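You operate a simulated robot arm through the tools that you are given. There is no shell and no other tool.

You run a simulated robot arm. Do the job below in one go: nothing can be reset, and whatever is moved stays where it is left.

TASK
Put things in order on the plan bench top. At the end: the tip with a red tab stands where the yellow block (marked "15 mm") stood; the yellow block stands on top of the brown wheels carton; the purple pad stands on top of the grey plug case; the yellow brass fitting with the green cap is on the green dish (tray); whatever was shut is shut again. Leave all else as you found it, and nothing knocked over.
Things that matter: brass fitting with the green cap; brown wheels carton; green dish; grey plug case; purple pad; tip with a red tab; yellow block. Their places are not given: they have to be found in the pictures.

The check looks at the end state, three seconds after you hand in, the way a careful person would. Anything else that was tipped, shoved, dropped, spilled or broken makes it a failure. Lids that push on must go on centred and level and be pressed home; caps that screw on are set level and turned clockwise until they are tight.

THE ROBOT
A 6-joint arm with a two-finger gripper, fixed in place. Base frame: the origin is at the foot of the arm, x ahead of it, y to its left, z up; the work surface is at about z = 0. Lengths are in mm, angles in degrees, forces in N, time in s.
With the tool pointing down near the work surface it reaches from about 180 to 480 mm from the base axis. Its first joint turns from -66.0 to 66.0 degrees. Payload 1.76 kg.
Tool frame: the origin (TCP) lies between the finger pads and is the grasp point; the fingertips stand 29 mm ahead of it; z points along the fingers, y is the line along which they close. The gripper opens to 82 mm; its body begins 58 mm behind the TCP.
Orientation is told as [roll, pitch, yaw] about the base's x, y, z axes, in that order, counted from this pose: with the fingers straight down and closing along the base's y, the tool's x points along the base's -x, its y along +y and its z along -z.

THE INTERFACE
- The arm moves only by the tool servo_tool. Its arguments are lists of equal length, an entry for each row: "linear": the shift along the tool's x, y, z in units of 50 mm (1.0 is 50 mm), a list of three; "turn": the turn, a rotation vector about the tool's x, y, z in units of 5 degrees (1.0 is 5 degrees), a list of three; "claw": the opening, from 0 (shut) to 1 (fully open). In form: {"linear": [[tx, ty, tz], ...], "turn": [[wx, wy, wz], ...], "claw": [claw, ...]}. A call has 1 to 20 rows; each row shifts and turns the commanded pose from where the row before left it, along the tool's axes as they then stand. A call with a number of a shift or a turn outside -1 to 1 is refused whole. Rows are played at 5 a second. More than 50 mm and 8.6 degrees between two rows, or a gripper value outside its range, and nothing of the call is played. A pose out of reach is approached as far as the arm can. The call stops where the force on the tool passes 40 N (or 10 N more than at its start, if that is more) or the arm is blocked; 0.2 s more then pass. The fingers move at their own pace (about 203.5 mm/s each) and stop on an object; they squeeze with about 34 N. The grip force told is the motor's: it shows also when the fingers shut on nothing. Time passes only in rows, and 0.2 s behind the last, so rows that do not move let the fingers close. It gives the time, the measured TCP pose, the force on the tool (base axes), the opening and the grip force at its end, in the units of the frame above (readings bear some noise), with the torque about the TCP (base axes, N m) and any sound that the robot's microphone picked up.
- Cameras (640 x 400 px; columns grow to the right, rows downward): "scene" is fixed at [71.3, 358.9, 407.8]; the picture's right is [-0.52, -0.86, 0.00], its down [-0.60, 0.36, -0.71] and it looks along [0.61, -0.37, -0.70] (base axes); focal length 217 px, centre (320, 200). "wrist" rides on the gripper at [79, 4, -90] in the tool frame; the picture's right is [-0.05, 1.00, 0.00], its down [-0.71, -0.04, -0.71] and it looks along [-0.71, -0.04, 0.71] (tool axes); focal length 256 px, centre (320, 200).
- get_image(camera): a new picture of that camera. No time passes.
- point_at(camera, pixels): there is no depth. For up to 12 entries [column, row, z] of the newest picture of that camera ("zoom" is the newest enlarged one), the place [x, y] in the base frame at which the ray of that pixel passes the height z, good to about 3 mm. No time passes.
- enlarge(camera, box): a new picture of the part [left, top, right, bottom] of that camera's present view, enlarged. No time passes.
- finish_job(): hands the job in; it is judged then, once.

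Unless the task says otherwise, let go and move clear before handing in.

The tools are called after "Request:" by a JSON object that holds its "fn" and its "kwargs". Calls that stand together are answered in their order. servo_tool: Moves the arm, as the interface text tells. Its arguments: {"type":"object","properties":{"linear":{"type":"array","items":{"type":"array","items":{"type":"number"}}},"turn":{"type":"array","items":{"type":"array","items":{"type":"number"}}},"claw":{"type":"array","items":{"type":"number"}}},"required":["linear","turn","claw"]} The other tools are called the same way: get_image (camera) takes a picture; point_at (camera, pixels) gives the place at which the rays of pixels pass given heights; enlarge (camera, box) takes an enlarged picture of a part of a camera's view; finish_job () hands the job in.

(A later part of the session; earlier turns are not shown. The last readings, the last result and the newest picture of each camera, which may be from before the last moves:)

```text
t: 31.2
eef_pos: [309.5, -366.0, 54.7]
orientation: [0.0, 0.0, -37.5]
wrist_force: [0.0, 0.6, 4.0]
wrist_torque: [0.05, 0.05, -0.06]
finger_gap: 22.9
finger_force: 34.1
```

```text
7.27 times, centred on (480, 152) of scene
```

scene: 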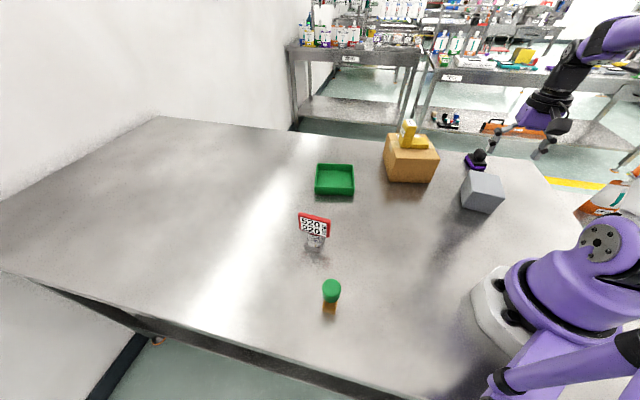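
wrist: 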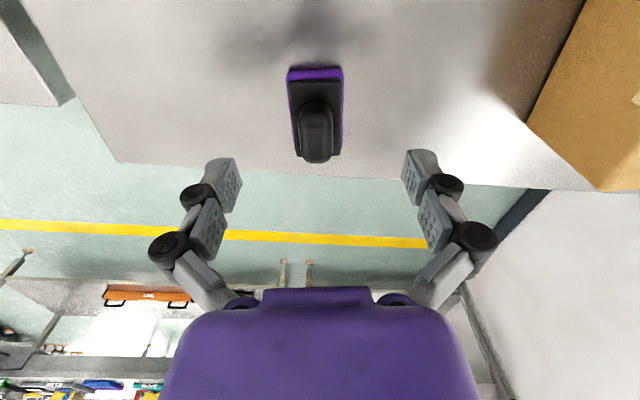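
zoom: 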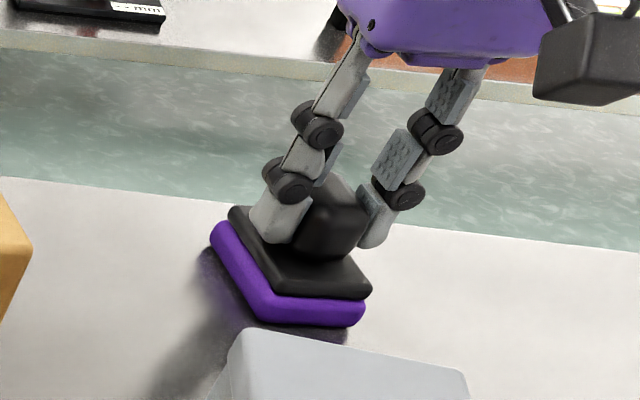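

The knob is gripped (gap 22.9 mm, 34 N). I'll lift it.

Request:
{"fn": "servo_tool", "kwargs": {"linear": [[0, 0, -0.1], [0, 0, -0.3], [0.1, 0, -0.4], [0.3, 0, -0.4], [0.3, 0, -0.4], [0.3, 0, -0.4], [0, 0, 0]], "turn": [[0, 0, 0], [0, 0, 0], [0, 0, 0], [0, 0, 0], [0, 0, 0], [0, 0, 0], [0, 0, 0]], "claw": [0.1, 0.1, 0.1, 0.1, 0.1, 0.1, 0.1]}}

Request:
{"fn": "get_image", "kwargs": {"camera": "wrist"}}

Request:
{"fn": "enlarge", "kwargs": {"camera": "scene", "box": [420, 80, 540, 220]}}

```text
t: 32.8
eef_pos: [287.4, -356.5, 162.1]
orientation: [0.0, 0.0, -37.5]
wrist_force: [0.6, -0.1, -1.2]
wrist_torque: [-0.01, -0.02, -0.04]
finger_gap: 23.0
finger_force: 33.8
out of reach, approached as far as the arm can: row 4, 5, 6
```

```text
taken
```

wrist: 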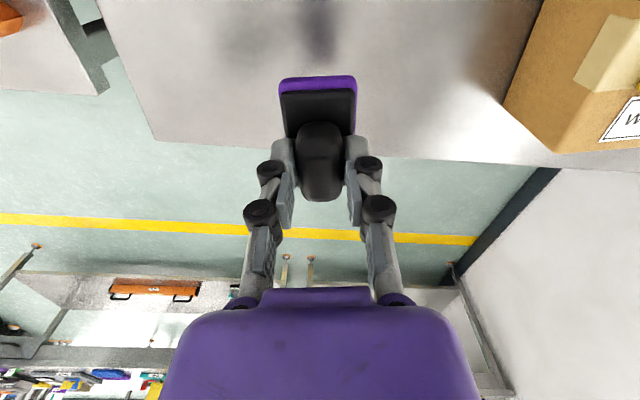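

```text
2.86 times, centred on (480, 150) of scene
```

zoom: 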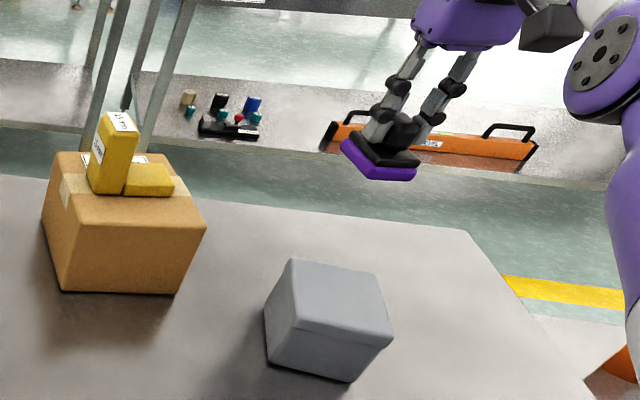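

The pad is lifted level and the case is fully visible. I'll enlarge the case to fix its top corners and height.

Request:
{"fn": "enlarge", "kwargs": {"camera": "scene", "box": [450, 160, 515, 220]}}

```text
6.67 times, centred on (482, 190) of scene
```

zoom: 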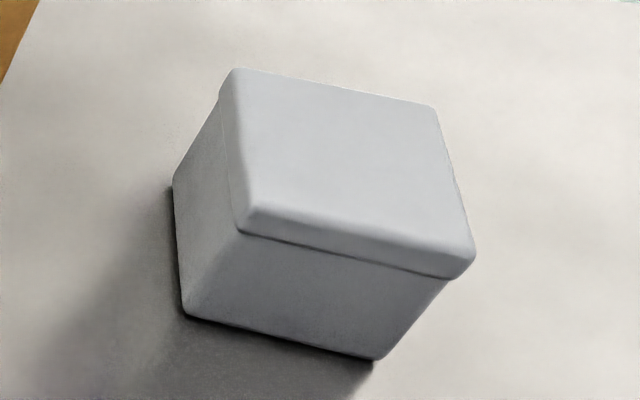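

Request:
{"fn": "point_at", "kwargs": {"camera": "zoom", "pixels": [[183, 315, 0], [375, 360, 0], [174, 185, 0], [232, 70, 50], [435, 107, 50], [475, 250, 50], [245, 220, 50], [232, 70, 65], [435, 107, 65], [475, 250, 65], [245, 220, 65]]}}

```text
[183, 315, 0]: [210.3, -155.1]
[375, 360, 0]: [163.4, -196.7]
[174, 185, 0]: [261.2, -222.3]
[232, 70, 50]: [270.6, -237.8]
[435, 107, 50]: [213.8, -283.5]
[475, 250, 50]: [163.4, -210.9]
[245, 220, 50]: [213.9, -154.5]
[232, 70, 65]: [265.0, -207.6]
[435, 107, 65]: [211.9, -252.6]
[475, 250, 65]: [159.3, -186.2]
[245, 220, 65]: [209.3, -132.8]
```

The case is about 63 x 84 mm and roughly 55 mm high, centred near (212,-213), with its axis at about -50.5°. I'll turn the pad to match and bring it over the case at the current height (pad bottom ≈107).

Request:
{"fn": "servo_tool", "kwargs": {"linear": [[0.2, 0, 0], [0.2, 0, 0], [0.2, 0, 0], [0.3, 0.1, 0], [0.466, 0.12, 0], [0.466, 0.12, 0], [0.466, 0.12, 0], [0.466, 0.12, 0], [0.466, 0.12, 0], [0, 0, 0]], "turn": [[0, 0, 0.86], [0, 0, 0.87], [0, 0, 0.87], [0, 0, 0], [0, 0, 0], [0, 0, 0], [0, 0, 0], [0, 0, 0], [0, 0, 0], [0, 0, 0]], "claw": [0.1, 0.1, 0.1, 0.1, 0.1, 0.1, 0.1, 0.1, 0.1, 0.1]}}

Request:
{"fn": "get_image", "kwargs": {"camera": "wrist"}}

Request:
{"fn": "enlarge", "kwargs": {"camera": "scene", "box": [430, 120, 530, 220]}}

```text
t: 35.0
eef_pos: [200.7, -205.5, 161.7]
orientation: [0.0, 0.1, -50.5]
wrist_force: [0.3, 0.6, 0.2]
wrist_torque: [0.0, 0.01, 0.02]
finger_gap: 23.3
finger_force: 33.5
```

```text
taken
```

wrist: 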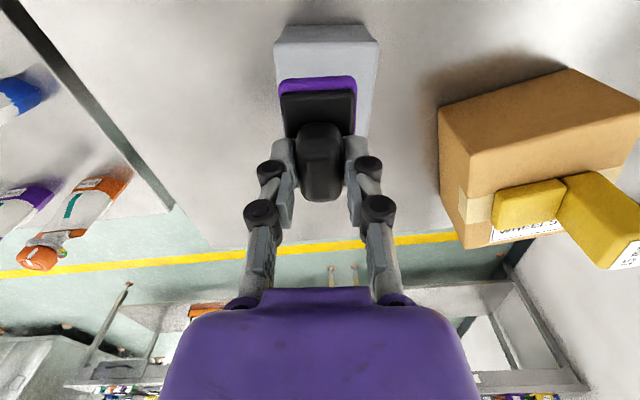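

```text
4.00 times, centred on (480, 170) of scene
```

zoom: 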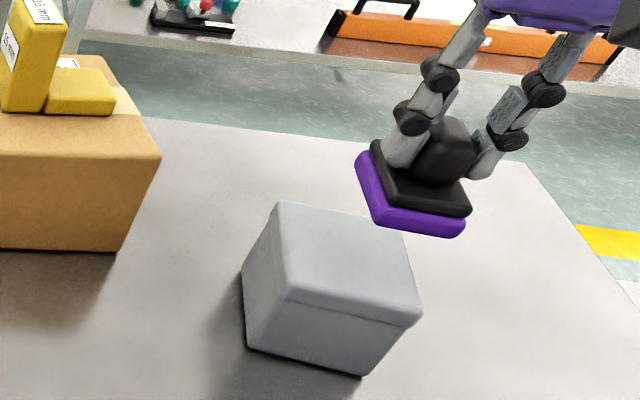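

Request:
{"fn": "enlarge", "kwargs": {"camera": "wrist", "box": [250, 10, 410, 150]}}

```text
2.86 times, centred on (330, 80) of wrist
```

zoom: 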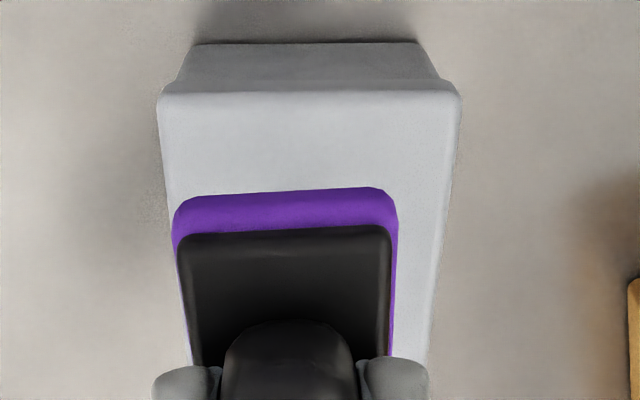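

In the wrist zoom, the case's near edge at row≈43–90 puts the case centre 5.8 mm outward and 5.5 mm toward +y from where the pad would land. I'll correct that and descend to just above the lid.

Request:
{"fn": "servo_tool", "kwargs": {"linear": [[-0.116, 0.105, 0], [0, 0, 0.2], [0, 0, 0.2], [0, 0, 0.2], [0, 0, 0.2], [0, 0, 0.06], [0, 0, 0]], "turn": [[0, 0, 0], [0, 0, 0], [0, 0, 0], [0, 0, 0], [0, 0, 0], [0, 0, 0], [0, 0, 0]], "claw": [0.1, 0.1, 0.1, 0.1, 0.1, 0.1, 0.1]}}

Request:
{"fn": "enlarge", "kwargs": {"camera": "scene", "box": [440, 130, 530, 220]}}

Request:
{"fn": "enlarge", "kwargs": {"camera": "wrist", "box": [250, 10, 410, 150]}}

```text
t: 36.6
eef_pos: [210.0, -206.9, 118.3]
orientation: [0.0, 0.0, -50.4]
wrist_force: [0.7, -0.3, -0.1]
wrist_torque: [0.02, 0.0, -0.03]
finger_gap: 22.8
finger_force: 33.1
```

```text
4.44 times, centred on (485, 175) of scene
```

zoom: 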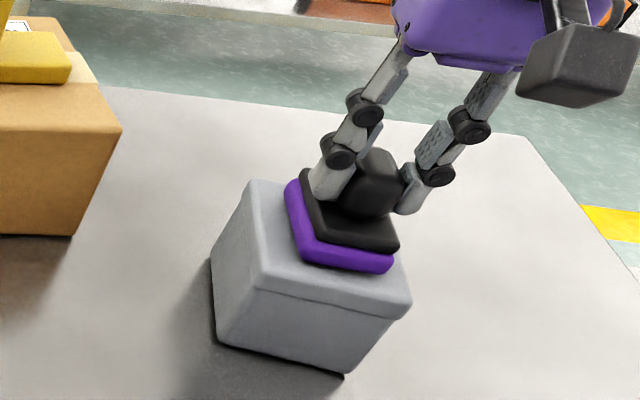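

```text
2.86 times, centred on (330, 80) of wrist
```

zoom: 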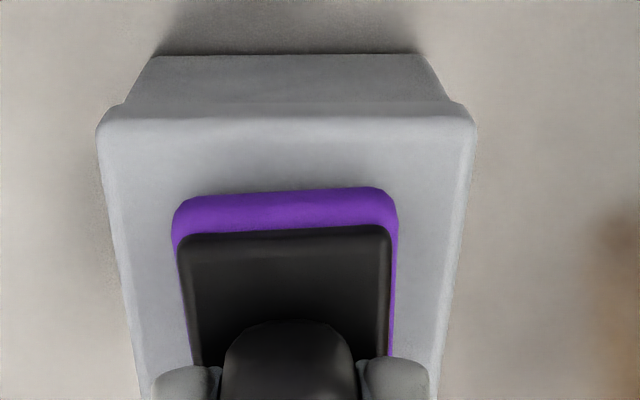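

The pad is centred over the lid in both views. I'll creep down to contact.

Request:
{"fn": "servo_tool", "kwargs": {"linear": [[0, 0, 0.04], [0, 0, 0.04], [0, 0, 0.0]], "turn": [[0, 0, 0], [0, 0, 0], [0, 0, 0]], "claw": [0.1, 0.1, 0.1]}}

```text
t: 37.4
eef_pos: [209.6, -206.4, 116.3]
orientation: [-0.1, -0.1, -50.5]
wrist_force: [-7.0, 5.0, 29.2]
wrist_torque: [0.3, 0.32, 0.01]
finger_gap: 22.8
finger_force: 33.9
```

Contact came at z≈116–117 (29 N). I'll back off slightly to relieve it.

Request:
{"fn": "servo_tool", "kwargs": {"linear": [[0, 0, -0.03], [0, 0, 0]], "turn": [[0, 0, 0], [0, 0, 0]], "claw": [0.1, 0.1]}}

Request:
{"fn": "enlarge", "kwargs": {"camera": "scene", "box": [440, 130, 530, 220]}}

```text
t: 38.0
eef_pos: [209.0, -206.2, 115.5]
orientation: [0.0, 0.2, -50.3]
wrist_force: [-0.1, -0.3, -0.3]
wrist_torque: [0.02, 0.03, 0.0]
finger_gap: 23.0
finger_force: 34.1
```

```text
4.44 times, centred on (485, 175) of scene
```

zoom: 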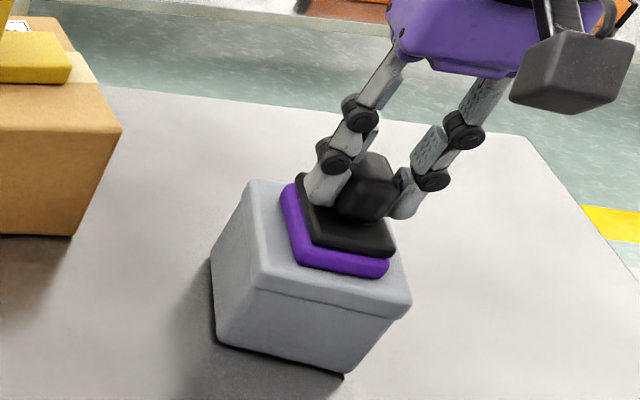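

Request:
{"fn": "servo_tool", "kwargs": {"linear": [[0, 0, 0.015], [0, 0, 0]], "turn": [[0, 0, 0], [0, 0, 0]], "claw": [0.1, 0.1]}}

```text
t: 38.6
eef_pos: [209.3, -206.1, 116.4]
orientation: [0.0, -0.1, -50.5]
wrist_force: [-1.3, 2.8, 6.4]
wrist_torque: [-0.01, -0.01, 0.01]
finger_gap: 22.9
finger_force: 33.8
```

Light contact (6 N), so the pad rests on the lid. I'll open the fingers slowly and retreat straight up.

Request:
{"fn": "servo_tool", "kwargs": {"linear": [[0, 0, 0], [0, 0, 0], [0, 0, 0], [0, 0, 0], [0, 0, -0.2], [0, 0, -0.4], [0, 0, -0.5], [0, 0, -0.5], [0, 0, 0]], "turn": [[0, 0, 0], [0, 0, 0], [0, 0, 0], [0, 0, 0], [0, 0, 0], [0, 0, 0], [0, 0, 0], [0, 0, 0], [0, 0, 0]], "claw": [0.32, 0.42, 0.55, 0.55, 0.55, 0.55, 0.55, 0.55, 0.55]}}

Request:
{"fn": "get_image", "kwargs": {"camera": "scene"}}

Request:
{"fn": "enlarge", "kwargs": {"camera": "scene", "box": [440, 130, 530, 220]}}

```text
t: 40.6
eef_pos: [210.1, -205.7, 194.8]
orientation: [0.1, -0.1, -50.5]
wrist_force: [0.7, -0.1, -0.9]
wrist_torque: [-0.02, 0.0, 0.0]
finger_gap: 45.1
finger_force: 0.0
```

```text
taken
```

scene: 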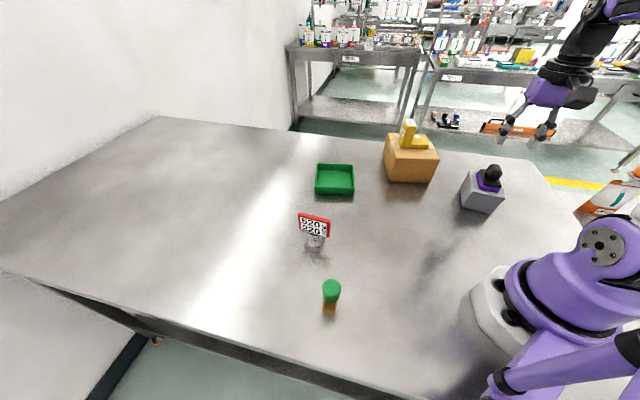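

```text
4.44 times, centred on (485, 175) of scene
```

zoom: 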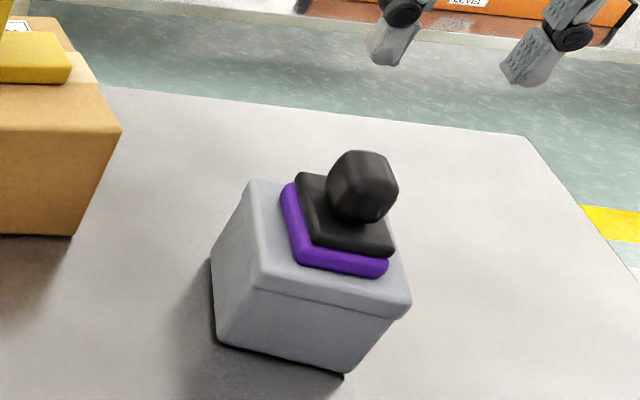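

The pad stands centred on the case. Next I'll swing left to look at the tip with the red tab (scene ≈(315,230)).

Request:
{"fn": "servo_tool", "kwargs": {"linear": [[0.288, 0.2375, 0], [0.2663, 0.2617, 0], [0.2424, 0.2839, 0], [0.2168, 0.3039, 0], [0.1895, 0.3216, 0], [0.1607, 0.3369, 0], [0.1307, 0.3497, 0], [0.0998, 0.3597, 0], [0.068, 0.3671, 0], [0.0358, 0.3716, 0], [0.0032, 0.3733, 0], [-0.0293, 0.3722, 0], [-0.0616, 0.3682, 0], [-0.0935, 0.3614, 0], [-0.1246, 0.3519, 0], [-0.1548, 0.3397, 0], [-0.1838, 0.3249, 0], [-0.2114, 0.3076, 0], [0, 0, 0]], "turn": [[0, 0, -1], [0, 0, -1], [0, 0, -1], [0, 0, -1], [0, 0, -1], [0, 0, -1], [0, 0, -1], [0, 0, -1], [0, 0, -1], [0, 0, -1], [0, 0, -1], [0, 0, -1], [0, 0, -1], [0, 0, -1], [0, 0, -1], [0, 0, -1], [0, 0, -1], [0, 0, -1], [0, 0, 0]], "claw": [0.55, 0.55, 0.6, 0.7, 0.8, 0.9, 1, 1, 1, 1, 1, 1, 1, 1, 1, 1, 1, 1, 1]}}

Request:
{"fn": "get_image", "kwargs": {"camera": "wrist"}}

Request:
{"fn": "enlarge", "kwargs": {"camera": "scene", "box": [280, 195, 350, 260]}}

```text
t: 44.6
eef_pos: [209.0, 130.2, 195.0]
orientation: [0.0, 0.0, 39.6]
wrist_force: [0.5, 0.3, 0.5]
wrist_torque: [-0.02, 0.01, 0.01]
finger_gap: 81.9
finger_force: 0.2
```

```text
taken
```

wrist: 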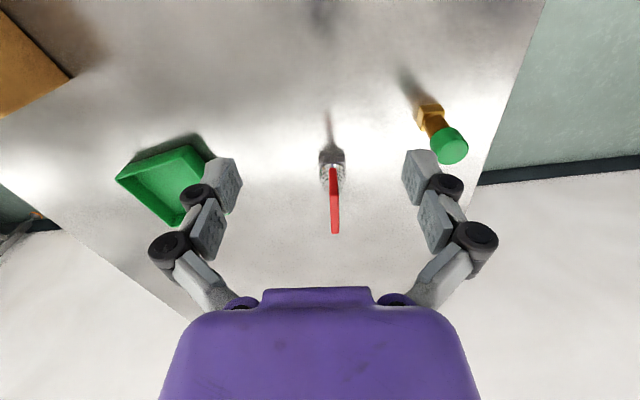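

```text
6.15 times, centred on (315, 228) of scene
```

zoom: 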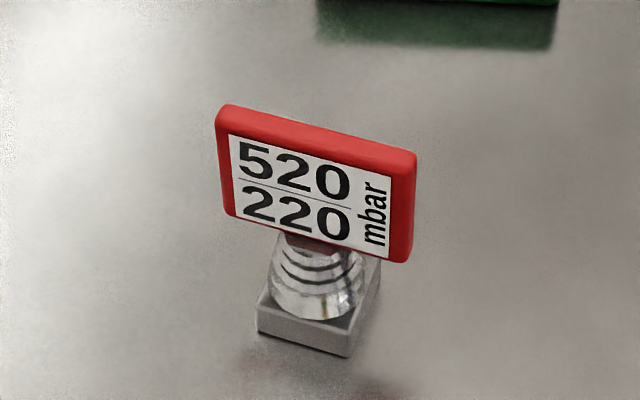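

Request:
{"fn": "enlarge", "kwargs": {"camera": "wrist", "box": [280, 140, 390, 245]}}

Request:
{"fn": "enlarge", "kwargs": {"camera": "wrist", "box": [400, 80, 490, 175]}}

```text
3.81 times, centred on (335, 192) of wrist
```

zoom: 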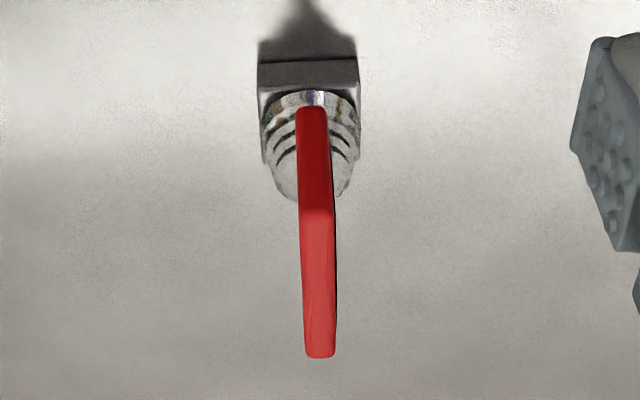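

```text
4.21 times, centred on (445, 128) of wrist
```

zoom: 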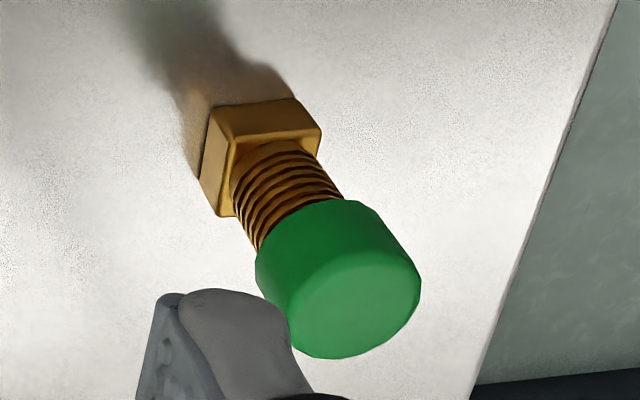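

The tab is edge-on at yaw 39.6, about 64 mm wide and 9 mm thick, and spans z≈46–91. The base centre is near (311,226). I'll move above it (fingertips well above the tab) for a check.

Request:
{"fn": "servo_tool", "kwargs": {"linear": [[-0.6, 0.042, 0.05], [-0.7, 0.042, 0.15], [-0.7, 0.042, 0.15], [-0.7, 0.042, 0.15], [0, 0, 0]], "turn": [[0, 0, 0], [0, 0, 0], [0, 0, 0], [0, 0, 0], [0, 0, 0]], "claw": [0.7, 0.6, 0.5, 0.5, 0.5]}}

Request:
{"fn": "get_image", "kwargs": {"camera": "wrist"}}

Request:
{"fn": "enlarge", "kwargs": {"camera": "wrist", "box": [260, 20, 400, 130]}}

Request:
{"fn": "enlarge", "kwargs": {"camera": "scene", "box": [240, 150, 380, 270]}}

```text
t: 45.8
eef_pos: [310.2, 221.5, 171.2]
orientation: [0.0, 0.0, 39.5]
wrist_force: [0.0, -0.3, 0.3]
wrist_torque: [0.0, 0.01, 0.0]
finger_gap: 41.0
finger_force: 0.1
```

```text
taken
```

wrist: 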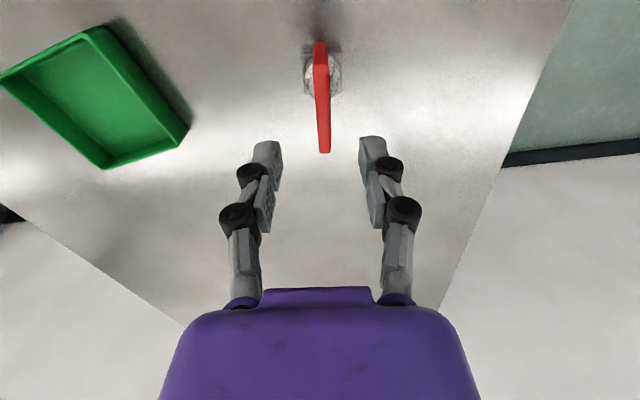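

```text
3.64 times, centred on (330, 75) of wrist
```

zoom: 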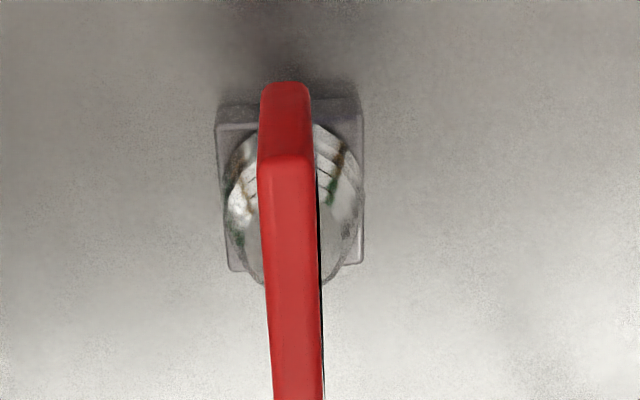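

```text
3.33 times, centred on (310, 210) of scene
```

zoom: 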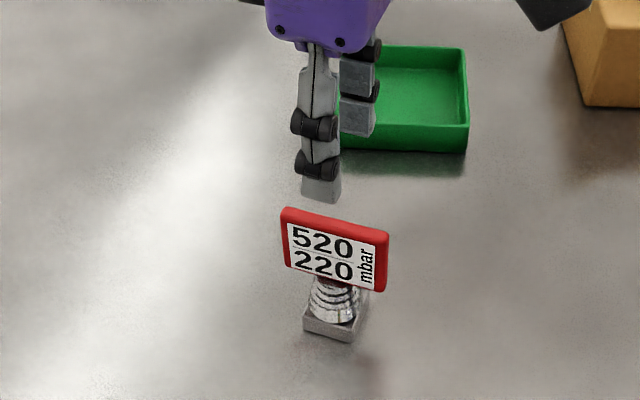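

The tab is centred 1.6 mm toward +y and about 5 mm outward. I'll correct, narrow the fingers to about 30 mm and descend so they straddle the tab.

Request:
{"fn": "servo_tool", "kwargs": {"linear": [[-0.106, 0.032, 0], [0, 0, 0.25], [0, 0, 0.25], [0, 0, 0.25], [0, 0, 0.25], [0, 0, 0]], "turn": [[0, 0, 0], [0, 0, 0], [0, 0, 0], [0, 0, 0], [0, 0, 0], [0, 0, 0]], "claw": [0.4, 0.4, 0.4, 0.4, 0.4, 0.4]}}

Request:
{"fn": "get_image", "kwargs": {"camera": "wrist"}}

Request:
{"fn": "enlarge", "kwargs": {"camera": "scene", "box": [250, 170, 370, 260]}}

```text
t: 47.2
eef_pos: [313.1, 226.2, 120.5]
orientation: [0.0, 0.0, 39.6]
wrist_force: [0.8, 0.5, 0.9]
wrist_torque: [0.0, 0.0, 0.01]
finger_gap: 32.7
finger_force: 0.1
```

```text
taken
```

wrist: 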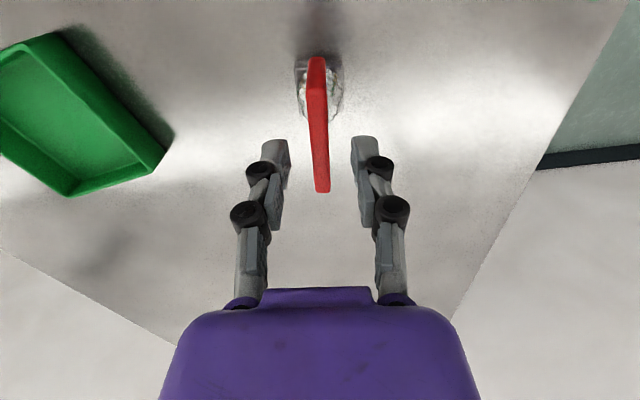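

```text
4.44 times, centred on (310, 215) of scene
```

zoom: 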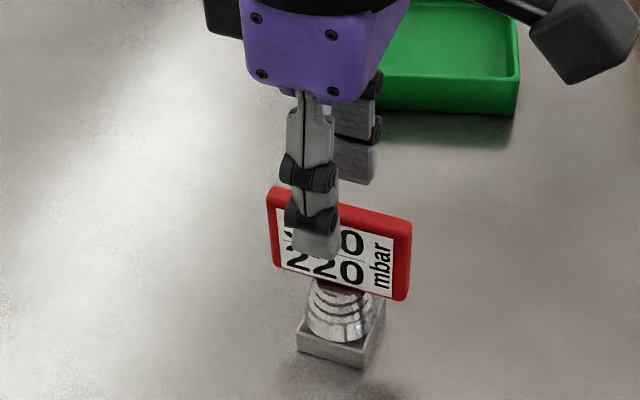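

The tab runs cleanly between the fingers (wrist col ≈318). I'll descend to z≈89 and look again.

Request:
{"fn": "servo_tool", "kwargs": {"linear": [[0, 0, 0.2], [0, 0, 0.2], [0, 0, 0.2], [0, 0, 0]], "turn": [[0, 0, 0], [0, 0, 0], [0, 0, 0], [0, 0, 0]], "claw": [0.4, 0.4, 0.4, 0.4]}}

Request:
{"fn": "get_image", "kwargs": {"camera": "wrist"}}

Request:
{"fn": "enlarge", "kwargs": {"camera": "scene", "box": [250, 170, 370, 260]}}

```text
t: 48.2
eef_pos: [310.8, 227.3, 90.7]
orientation: [0.1, 0.0, 39.6]
wrist_force: [-0.2, 0.0, 0.0]
wrist_torque: [0.03, 0.01, 0.02]
finger_gap: 32.8
finger_force: 0.2
```

```text
taken
```

wrist: 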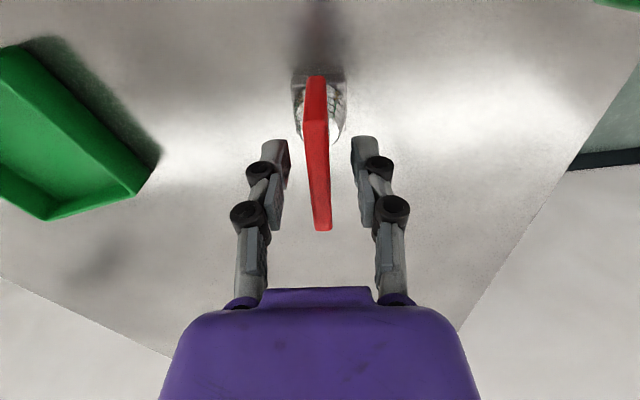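

```text
4.44 times, centred on (310, 215) of scene
```

zoom: 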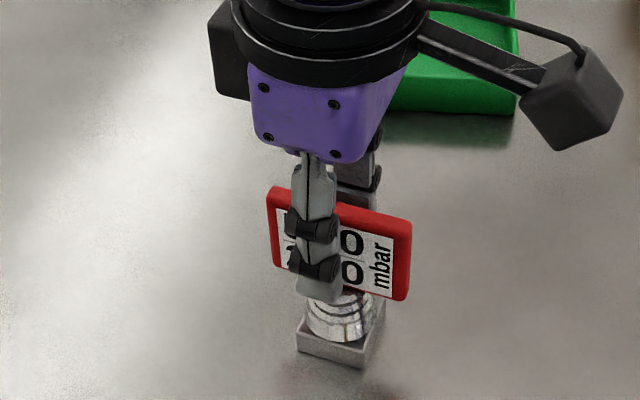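

The fingers straddle the tab with the tips still above the cone. Closing now.

Request:
{"fn": "servo_tool", "kwargs": {"linear": [[0, 0, 0], [0, 0, 0], [0, 0, 0], [0, 0, 0]], "turn": [[0, 0, 0], [0, 0, 0], [0, 0, 0], [0, 0, 0]], "claw": [0.25, 0.12, 0.0, 0.0]}}

Request:
{"fn": "enlarge", "kwargs": {"camera": "scene", "box": [250, 170, 370, 260]}}

```text
t: 49.2
eef_pos: [311.0, 226.2, 90.3]
orientation: [0.0, 0.0, 39.5]
wrist_force: [-0.1, -0.2, -0.4]
wrist_torque: [-0.01, -0.02, 0.0]
finger_gap: 9.3
finger_force: 34.4
```

```text
4.44 times, centred on (310, 215) of scene
```

zoom: 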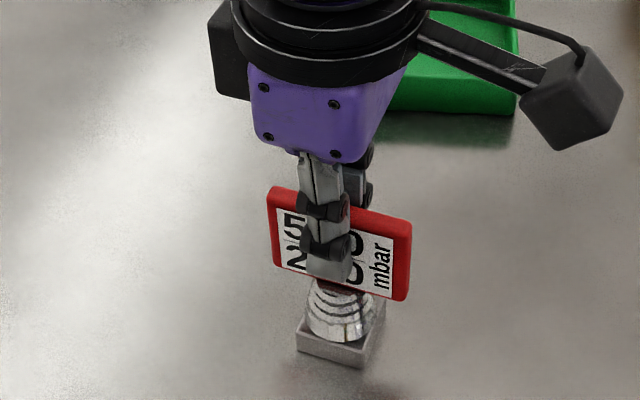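

The tab is gripped at 9.3 mm with 34 N. I'll lift 40 mm and carry it toward the block's old place, stopping just short of the reach limit.

Request:
{"fn": "servo_tool", "kwargs": {"linear": [[0, 0, -0.1], [0, 0, -0.2], [0, 0, -0.25], [0, 0, -0.25], [-0.183, 0.498, 0], [-0.183, 0.498, 0], [-0.183, 0.498, 0], [-0.183, 0.498, 0], [-0.183, 0.498, 0], [-0.183, 0.498, 0], [0, 0, 0], [0, 0, 0]], "turn": [[0, 0, 0], [0, 0, 0], [0, 0, 0], [0, 0, 0], [0, 0, 0], [0, 0, 0], [0, 0, 0], [0, 0, 0], [0, 0, 0], [0, 0, 0], [0, 0, -0.68], [0, 0, 0]], "claw": [0, 0, 0, 0, 0, 0, 0, 0, 0, 0, 0, 0]}}

Request:
{"fn": "get_image", "kwargs": {"camera": "wrist"}}

Request:
{"fn": "get_image", "kwargs": {"camera": "scene"}}

```text
t: 51.8
eef_pos: [258.6, 376.1, 130.2]
orientation: [0.1, 0.1, 42.9]
wrist_force: [-0.1, 0.5, -1.6]
wrist_torque: [-0.02, -0.02, 0.02]
finger_gap: 9.4
finger_force: 34.0
```

```text
taken
```

wrist: 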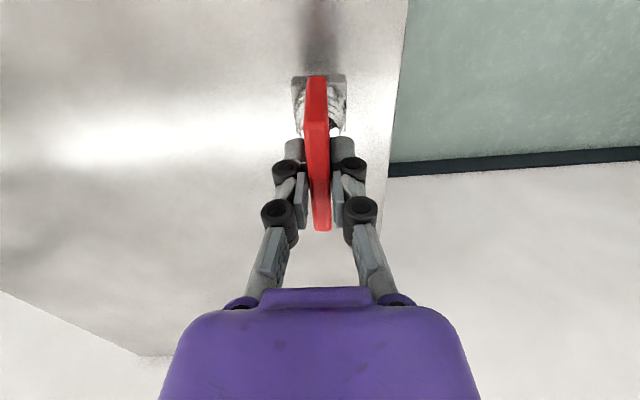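

```text
taken
```

scene: 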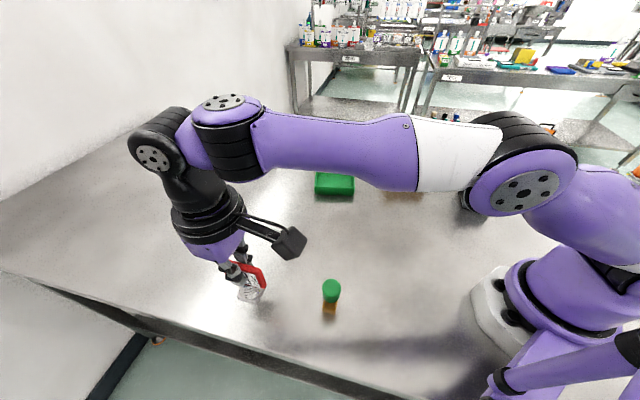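

The tip hangs level. I'll lower to about 15 mm clearance, go outward to (264,390) — the centre of the block's old footprint — and check.

Request:
{"fn": "servo_tool", "kwargs": {"linear": [[0, 0, 0.25], [0, 0, 0.25], [-0.134, 0.065, 0], [-0.134, 0.065, 0], [0, 0, 0]], "turn": [[0, 0, 0], [0, 0, 0], [0, 0, 0], [0, 0, 0], [0, 0, 0]], "claw": [0, 0, 0, 0, 0]}}

Request:
{"fn": "enlarge", "kwargs": {"camera": "scene", "box": [180, 220, 340, 330]}}

```text
t: 53.0
eef_pos: [264.3, 391.4, 105.8]
orientation: [0.0, 0.0, 42.9]
wrist_force: [0.1, 0.1, -2.1]
wrist_torque: [-0.04, -0.01, -0.01]
finger_gap: 9.2
finger_force: 34.1
```

```text
3.64 times, centred on (260, 275) of scene
```

zoom: 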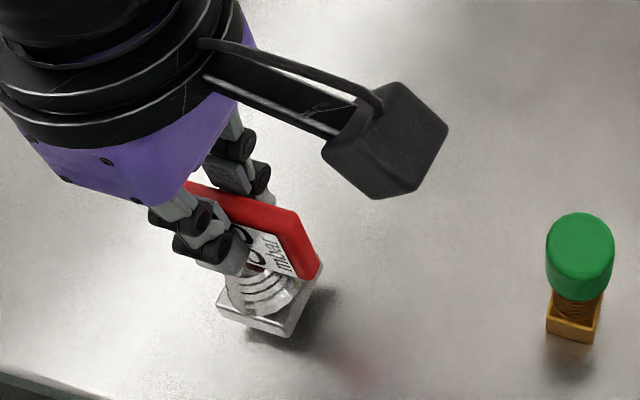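

At (264,391) with about 15 mm of clearance. I'll lower most of it, then creep to contact.

Request:
{"fn": "servo_tool", "kwargs": {"linear": [[0, 0, 0.12], [0, 0, 0.12], [0, 0, 0]], "turn": [[0, 0, 0], [0, 0, 0], [0, 0, 0]], "claw": [0, 0, 0]}}

Request:
{"fn": "servo_tool", "kwargs": {"linear": [[0, 0, 0.03], [0, 0, 0.0]], "turn": [[0, 0, 0], [0, 0, 0]], "claw": [0, 0]}}

```text
t: 53.8
eef_pos: [263.9, 391.3, 92.6]
orientation: [0.0, 0.1, 42.8]
wrist_force: [-0.8, -0.1, -0.8]
wrist_torque: [0.02, 0.01, 0.01]
finger_gap: 9.4
finger_force: 34.2
```

```text
t: 54.4
eef_pos: [264.5, 390.7, 91.7]
orientation: [0.1, 0.0, 42.9]
wrist_force: [-0.4, -0.8, -1.3]
wrist_torque: [0.01, -0.03, -0.03]
finger_gap: 9.7
finger_force: 34.1
```

Request:
{"fn": "servo_tool", "kwargs": {"linear": [[0, 0, 0.02], [0, 0, 0.0]], "turn": [[0, 0, 0], [0, 0, 0]], "claw": [0, 0]}}

```text
t: 55.0
eef_pos: [265.1, 390.8, 90.3]
orientation: [0.0, 0.0, 42.9]
wrist_force: [0.0, -0.1, -2.2]
wrist_torque: [0.02, 0.04, -0.03]
finger_gap: 9.3
finger_force: 34.2
```

There is no contact yet at z≈90. I'll continue in 1 mm steps.

Request:
{"fn": "servo_tool", "kwargs": {"linear": [[0, 0, 0.02], [0, 0, 0.0]], "turn": [[0, 0, 0], [0, 0, 0]], "claw": [0, 0]}}

```text
t: 55.6
eef_pos: [264.3, 391.3, 90.1]
orientation: [0.0, -0.1, 42.9]
wrist_force: [-3.0, -1.5, 11.0]
wrist_torque: [-0.25, 0.31, 0.03]
finger_gap: 9.0
finger_force: 33.9
```

Contact at 11 N: the tip rests on the table. I'll open slowly and check.

Request:
{"fn": "servo_tool", "kwargs": {"linear": [[0, 0, -0.005], [0, 0, 0], [0, 0, 0], [0, 0, 0], [0, 0, 0]], "turn": [[0, 0, 0], [0, 0, 0], [0, 0, 0], [0, 0, 0], [0, 0, 0]], "claw": [0, 0.14, 0.2, 0.3, 0.4]}}

Request:
{"fn": "enlarge", "kwargs": {"camera": "scene", "box": [180, 220, 340, 330]}}

Request:
{"fn": "get_image", "kwargs": {"camera": "wrist"}}

```text
t: 56.8
eef_pos: [263.8, 390.4, 88.4]
orientation: [0.0, 0.1, 42.9]
wrist_force: [0.6, 0.2, -0.2]
wrist_torque: [-0.03, -0.02, 0.01]
finger_gap: 32.8
finger_force: 0.1
```

```text
3.64 times, centred on (260, 275) of scene
```

zoom: 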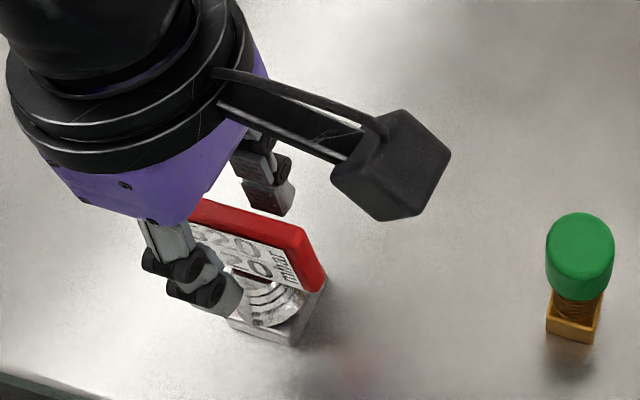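

```text
taken
```

wrist: 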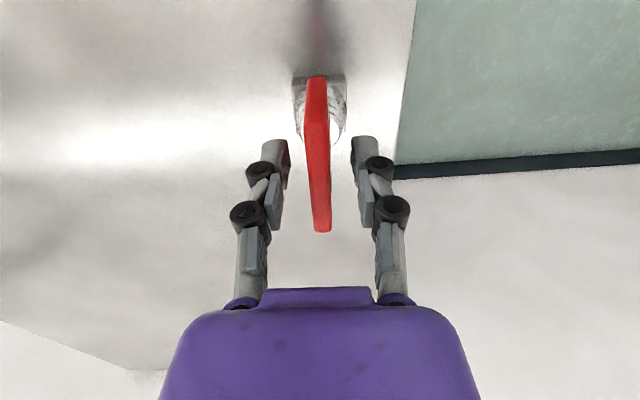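

The tip stands upright at the block's old place and the fingers are clear. I'll rise straight up, then go look at the brass fitting.

Request:
{"fn": "servo_tool", "kwargs": {"linear": [[0, 0, -0.2], [0, 0, -0.3], [0.05, 0, -0.4], [0.3, 0, -0.4], [0.5, 0, -0.4], [0.8, 0, -0.3], [0.9, 0, 0], [0.9, 0, 0], [0.9, 0, 0], [0.5, 0, 0], [0, 0, 0], [0, 0, 0], [0, 0, 0]], "turn": [[0, 0, 0], [0, 0, 0], [0, 0, 0], [0, 0, 0], [0, 0, 0], [0, 0, 0], [0, 0, 0], [0, 0, 0], [0, 0, 0], [0, 0, 0], [0, 0, 0], [0, 0, 0], [0, 0, 0]], "claw": [0.4, 0.4, 0.4, 0.4, 0.5, 0.6, 0.8, 1, 1, 1, 1, 1, 1]}}

Request:
{"fn": "get_image", "kwargs": {"camera": "wrist"}}

Request:
{"fn": "get_image", "kwargs": {"camera": "scene"}}

```text
t: 59.6
eef_pos: [104.7, 213.8, 189.0]
orientation: [0.2, 0.1, 43.0]
wrist_force: [0.2, -0.6, -0.4]
wrist_torque: [-0.01, -0.01, -0.03]
finger_gap: 81.9
finger_force: 0.1
out of reach, approached as far as the arm can: row 3, 4, 9, 10
```

```text
taken
```

wrist: 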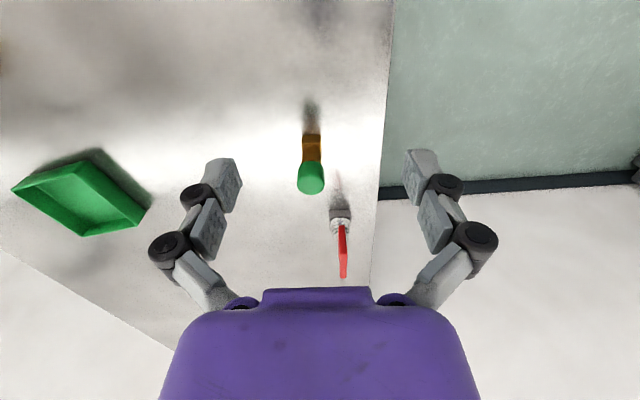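

```text
taken
```

scene: 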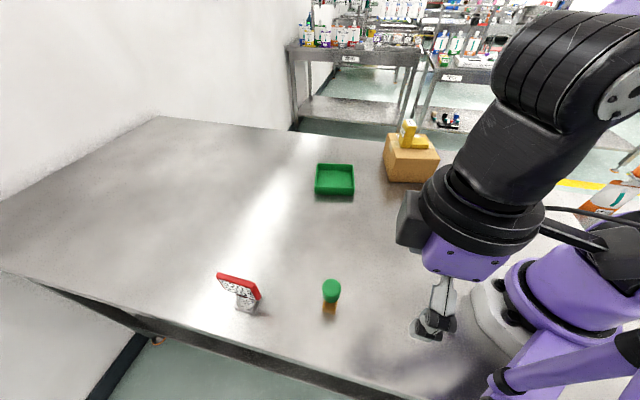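

The tip stands well. Now I'll enlarge the fitting (wrist ≈(312,165)) and the dish for measurement.

Request:
{"fn": "enlarge", "kwargs": {"camera": "wrist", "box": [270, 110, 370, 205]}}

Request:
{"fn": "enlarge", "kwargs": {"camera": "scene", "box": [300, 265, 365, 325]}}

Request:
{"fn": "enlarge", "kwargs": {"camera": "scene", "box": [200, 255, 280, 325]}}

```text
4.21 times, centred on (320, 158) of wrist
```

zoom: 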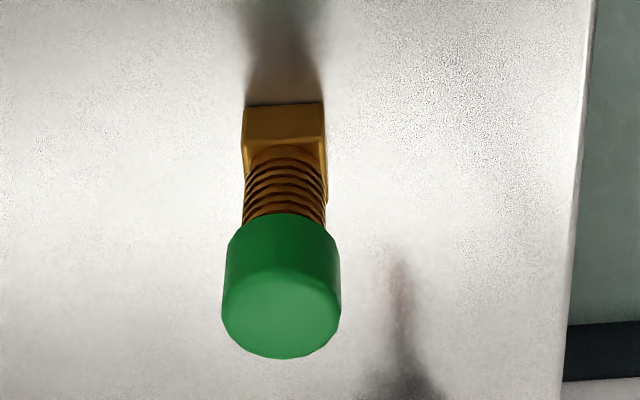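

```text
6.67 times, centred on (332, 295) of scene
```

zoom: 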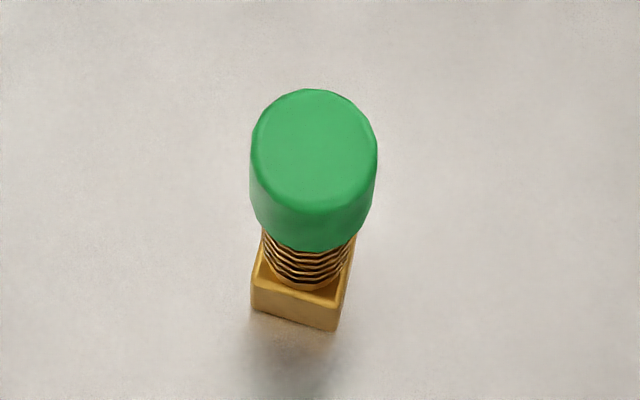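

```text
5.71 times, centred on (240, 290) of scene
```

zoom: 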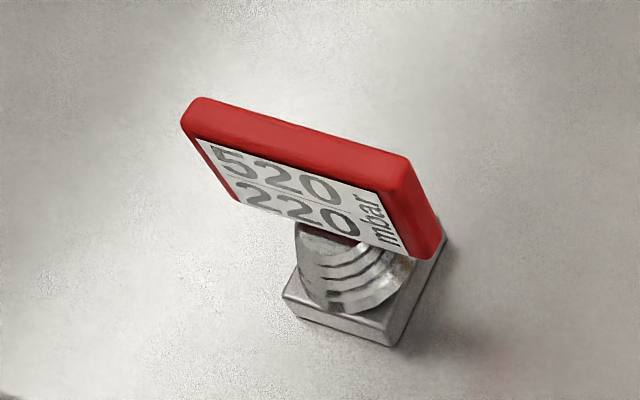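

The fitting is at about (187,269): base to z≈21, threads to 59, green cap from 59 to 80 and 29 mm wide. I'll move above it at z≈145.

Request:
{"fn": "servo_tool", "kwargs": {"linear": [[-0.49, -0.079, 0.1], [-0.49, -0.079, 0.2], [-0.49, -0.079, 0.3], [-0.49, -0.079, 0.3], [0, 0, 0]], "turn": [[0, 0, 0], [0, 0, 0], [0, 0, 0], [0, 0, 0], [0, 0, 0]], "claw": [0.9, 0.8, 0.75, 0.75, 0.75]}}

Request:
{"fn": "get_image", "kwargs": {"camera": "wrist"}}

Request:
{"fn": "enlarge", "kwargs": {"camera": "scene", "box": [270, 220, 400, 320]}}

```text
t: 60.8
eef_pos: [184.8, 267.3, 144.1]
orientation: [0.0, -0.1, 42.9]
wrist_force: [-0.8, -1.0, -0.5]
wrist_torque: [-0.02, -0.02, -0.01]
finger_gap: 61.3
finger_force: 0.1
```

```text
taken
```

wrist: 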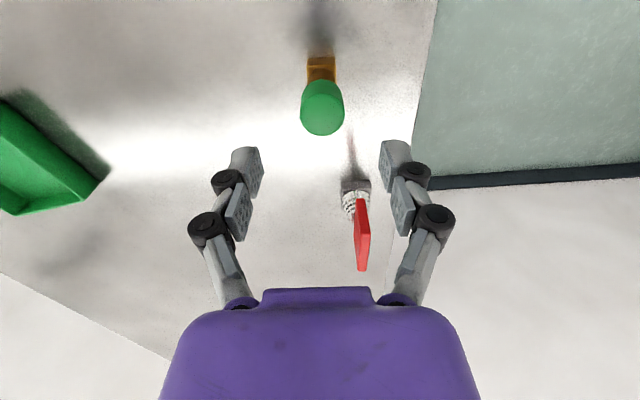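

```text
4.00 times, centred on (335, 270) of scene
```

zoom: 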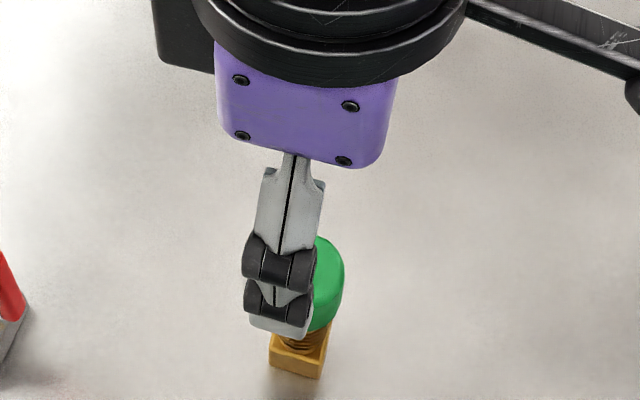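

The cap is centred under the TCP within about 1 mm. I'll descend to z≈70 around the cap.

Request:
{"fn": "servo_tool", "kwargs": {"linear": [[0, 0.018, 0.25], [0, 0, 0.25], [0, 0, 0.25], [0, 0, 0.25], [0, 0, 0.25], [0, 0, 0.22], [0, 0, 0]], "turn": [[0, 0, 0], [0, 0, 0], [0, 0, 0], [0, 0, 0], [0, 0, 0], [0, 0, 0], [0, 0, 0]], "claw": [0.75, 0.75, 0.75, 0.75, 0.75, 0.75, 0.75]}}

Request:
{"fn": "get_image", "kwargs": {"camera": "wrist"}}

Request:
{"fn": "enlarge", "kwargs": {"camera": "scene", "box": [270, 220, 400, 320]}}

```text
t: 62.4
eef_pos: [185.6, 269.3, 71.0]
orientation: [-0.1, 0.0, 42.9]
wrist_force: [-0.3, -0.1, 1.0]
wrist_torque: [0.02, 0.0, -0.06]
finger_gap: 61.6
finger_force: 0.1
```

```text
taken
```

wrist: 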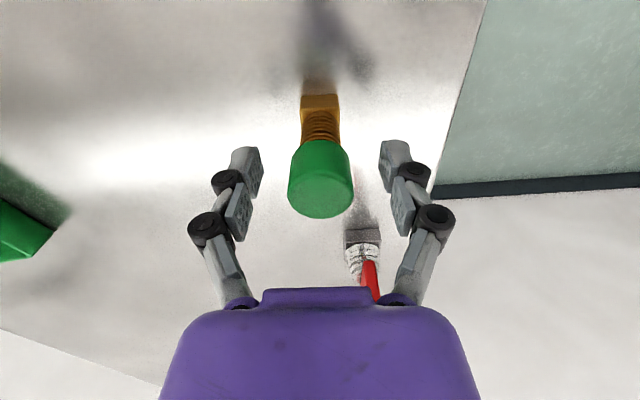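

```text
4.00 times, centred on (335, 270) of scene
```

zoom: 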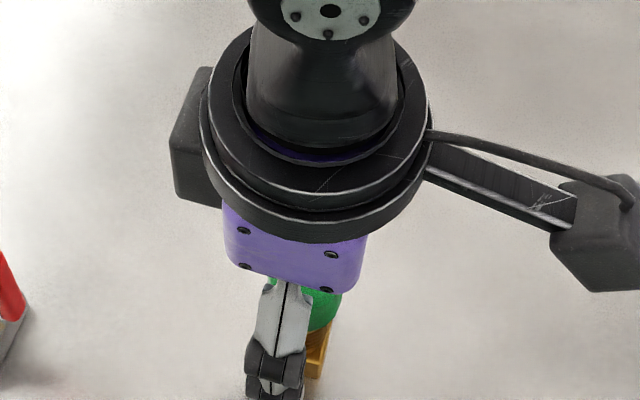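

The cap is centred between the fingers. Closing gently.

Request:
{"fn": "servo_tool", "kwargs": {"linear": [[0, 0, 0], [0, 0, 0], [0, 0, 0], [0, 0, 0]], "turn": [[0, 0, 0], [0, 0, 0], [0, 0, 0], [0, 0, 0]], "claw": [0.5, 0.38, 0.2, 0.15]}}

Request:
{"fn": "get_image", "kwargs": {"camera": "wrist"}}

```text
t: 63.4
eef_pos: [184.0, 270.5, 71.2]
orientation: [0.1, 0.0, 42.9]
wrist_force: [-0.2, -1.2, 3.4]
wrist_torque: [-0.02, -0.01, -0.01]
finger_gap: 28.1
finger_force: 34.1
```

```text
taken
```

wrist: 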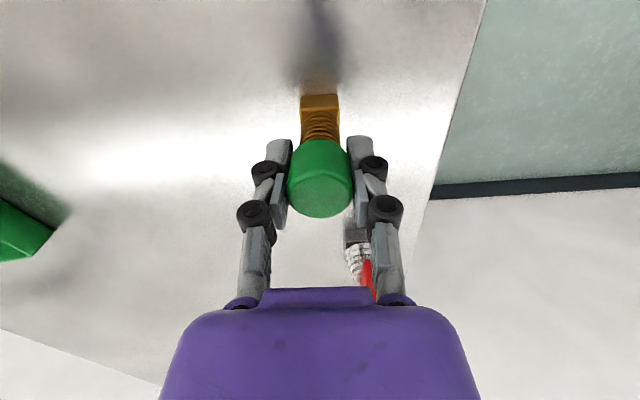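

The cap is gripped (gap 28.1 mm). I'll lift straight up and check that the body comes with it.

Request:
{"fn": "servo_tool", "kwargs": {"linear": [[0, 0, -0.1], [0, 0, -0.3], [0, 0, -0.5], [0, 0, -0.5], [0, 0, -0.5], [0, 0, 0]], "turn": [[0, 0, 0], [0, 0, 0], [0, 0, 0], [0, 0, 0], [0, 0, 0], [0, 0, 0]], "claw": [0.1, 0.1, 0.1, 0.1, 0.1, 0.1]}}

Request:
{"fn": "get_image", "kwargs": {"camera": "wrist"}}

Request:
{"fn": "get_image", "kwargs": {"camera": "scene"}}

```text
t: 64.8
eef_pos: [185.1, 269.0, 166.3]
orientation: [0.1, 0.0, 42.9]
wrist_force: [0.5, -0.3, -1.2]
wrist_torque: [-0.01, 0.0, -0.02]
finger_gap: 28.0
finger_force: 34.1
```

```text
taken
```

wrist: 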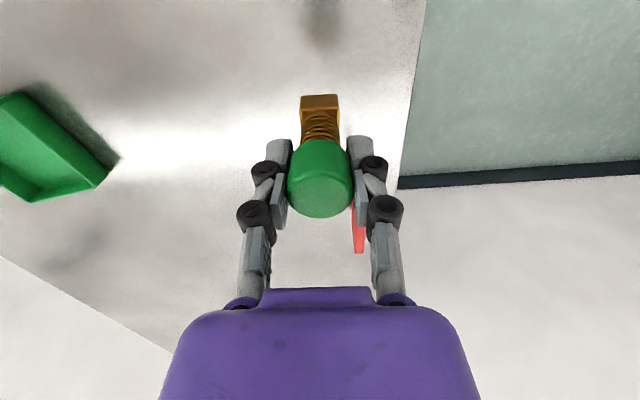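

```text
taken
```

scene: 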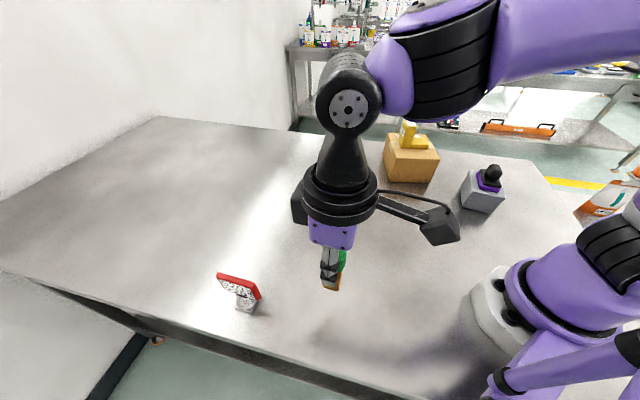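

The whole fitting is held upright. I'll carry it at this height toward the dish, turning yaw to about 8°.

Request:
{"fn": "servo_tool", "kwargs": {"linear": [[0.024, -0.716, 0], [-0.038, -0.7157, 0], [-0.101, -0.71, 0], [-0.163, -0.698, 0], [-0.2225, -0.681, 0], [-0.281, -0.659, 0], [-0.337, -0.632, 0], [0, 0, 0]], "turn": [[0, 0, 1], [0, 0, 1], [0, 0, 1], [0, 0, 1], [0, 0, 1], [0, 0, 1], [0, 0, 1], [0, 0, 0]], "claw": [0.1, 0.1, 0.1, 0.1, 0.1, 0.1, 0.1, 0.1]}}

Request:
{"fn": "get_image", "kwargs": {"camera": "wrist"}}

Request:
{"fn": "get_image", "kwargs": {"camera": "scene"}}

```text
t: 66.6
eef_pos: [350.0, 81.2, 166.3]
orientation: [0.0, -0.1, 7.9]
wrist_force: [0.2, -0.3, -1.5]
wrist_torque: [-0.01, -0.02, -0.01]
finger_gap: 27.8
finger_force: 33.3
```

```text
taken
```

wrist: 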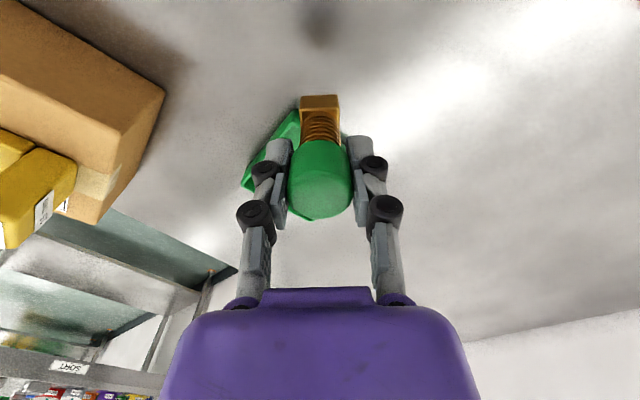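

```text
taken
```

scene: 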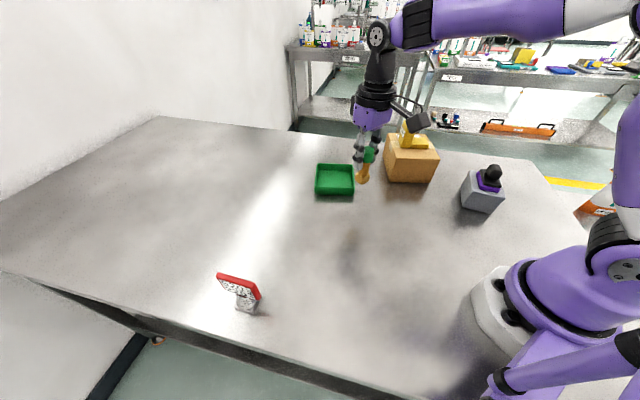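

The fitting hangs upright just right of the dish. I'll measure the dish precisely from an enlarged scene view.

Request:
{"fn": "enlarge", "kwargs": {"camera": "scene", "box": [295, 145, 385, 205]}}

Request:
{"fn": "enlarge", "kwargs": {"camera": "wrist", "box": [230, 80, 380, 230]}}

```text
6.67 times, centred on (340, 175) of scene
```

zoom: 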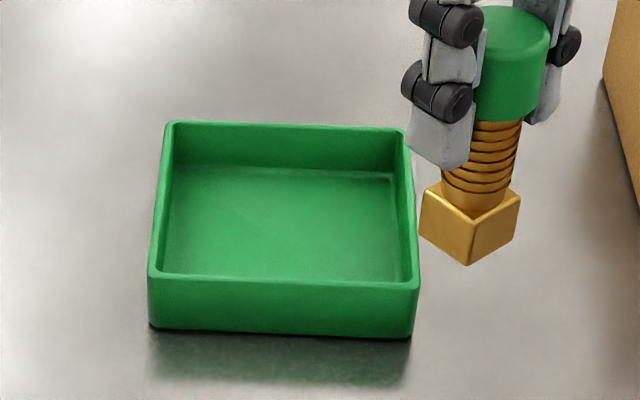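

```text
2.67 times, centred on (305, 155) of wrist
```

zoom: 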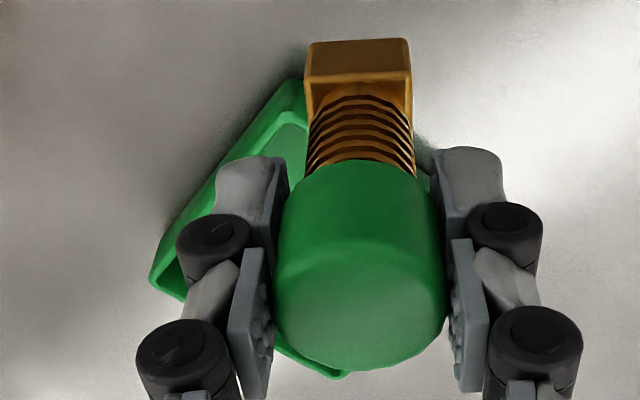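

Request:
{"fn": "point_at", "kwargs": {"camera": "scene", "pixels": [[314.7, 194.2, 0], [353.5, 195.7, 0], [314.5, 186.2, 25], [354.7, 188.0, 25], [317.5, 163.5, 25], [352.7, 164.8, 25], [319, 170.2, 4], [350.8, 171.25, 4], [314.5, 186.2, 20], [354.7, 188.0, 20], [317.5, 163.5, 20], [352.7, 164.8, 20]]}}

Request:
{"fn": "point_at", "kwargs": {"camera": "wrist", "pixels": [[299, 110, 0], [299, 110, 25], [242, 186, 25], [318, 220, 25]]}}

```text
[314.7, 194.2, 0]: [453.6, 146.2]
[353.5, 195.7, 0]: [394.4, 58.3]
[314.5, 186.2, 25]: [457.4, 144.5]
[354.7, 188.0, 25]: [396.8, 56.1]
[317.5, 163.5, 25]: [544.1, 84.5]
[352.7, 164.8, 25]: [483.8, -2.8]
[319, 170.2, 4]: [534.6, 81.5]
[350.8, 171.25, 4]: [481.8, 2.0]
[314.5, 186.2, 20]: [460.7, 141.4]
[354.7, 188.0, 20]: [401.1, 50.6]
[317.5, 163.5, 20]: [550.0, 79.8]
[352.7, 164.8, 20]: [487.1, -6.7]
```

```text
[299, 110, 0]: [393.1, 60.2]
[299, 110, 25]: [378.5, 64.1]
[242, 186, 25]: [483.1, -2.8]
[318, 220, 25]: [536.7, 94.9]
```

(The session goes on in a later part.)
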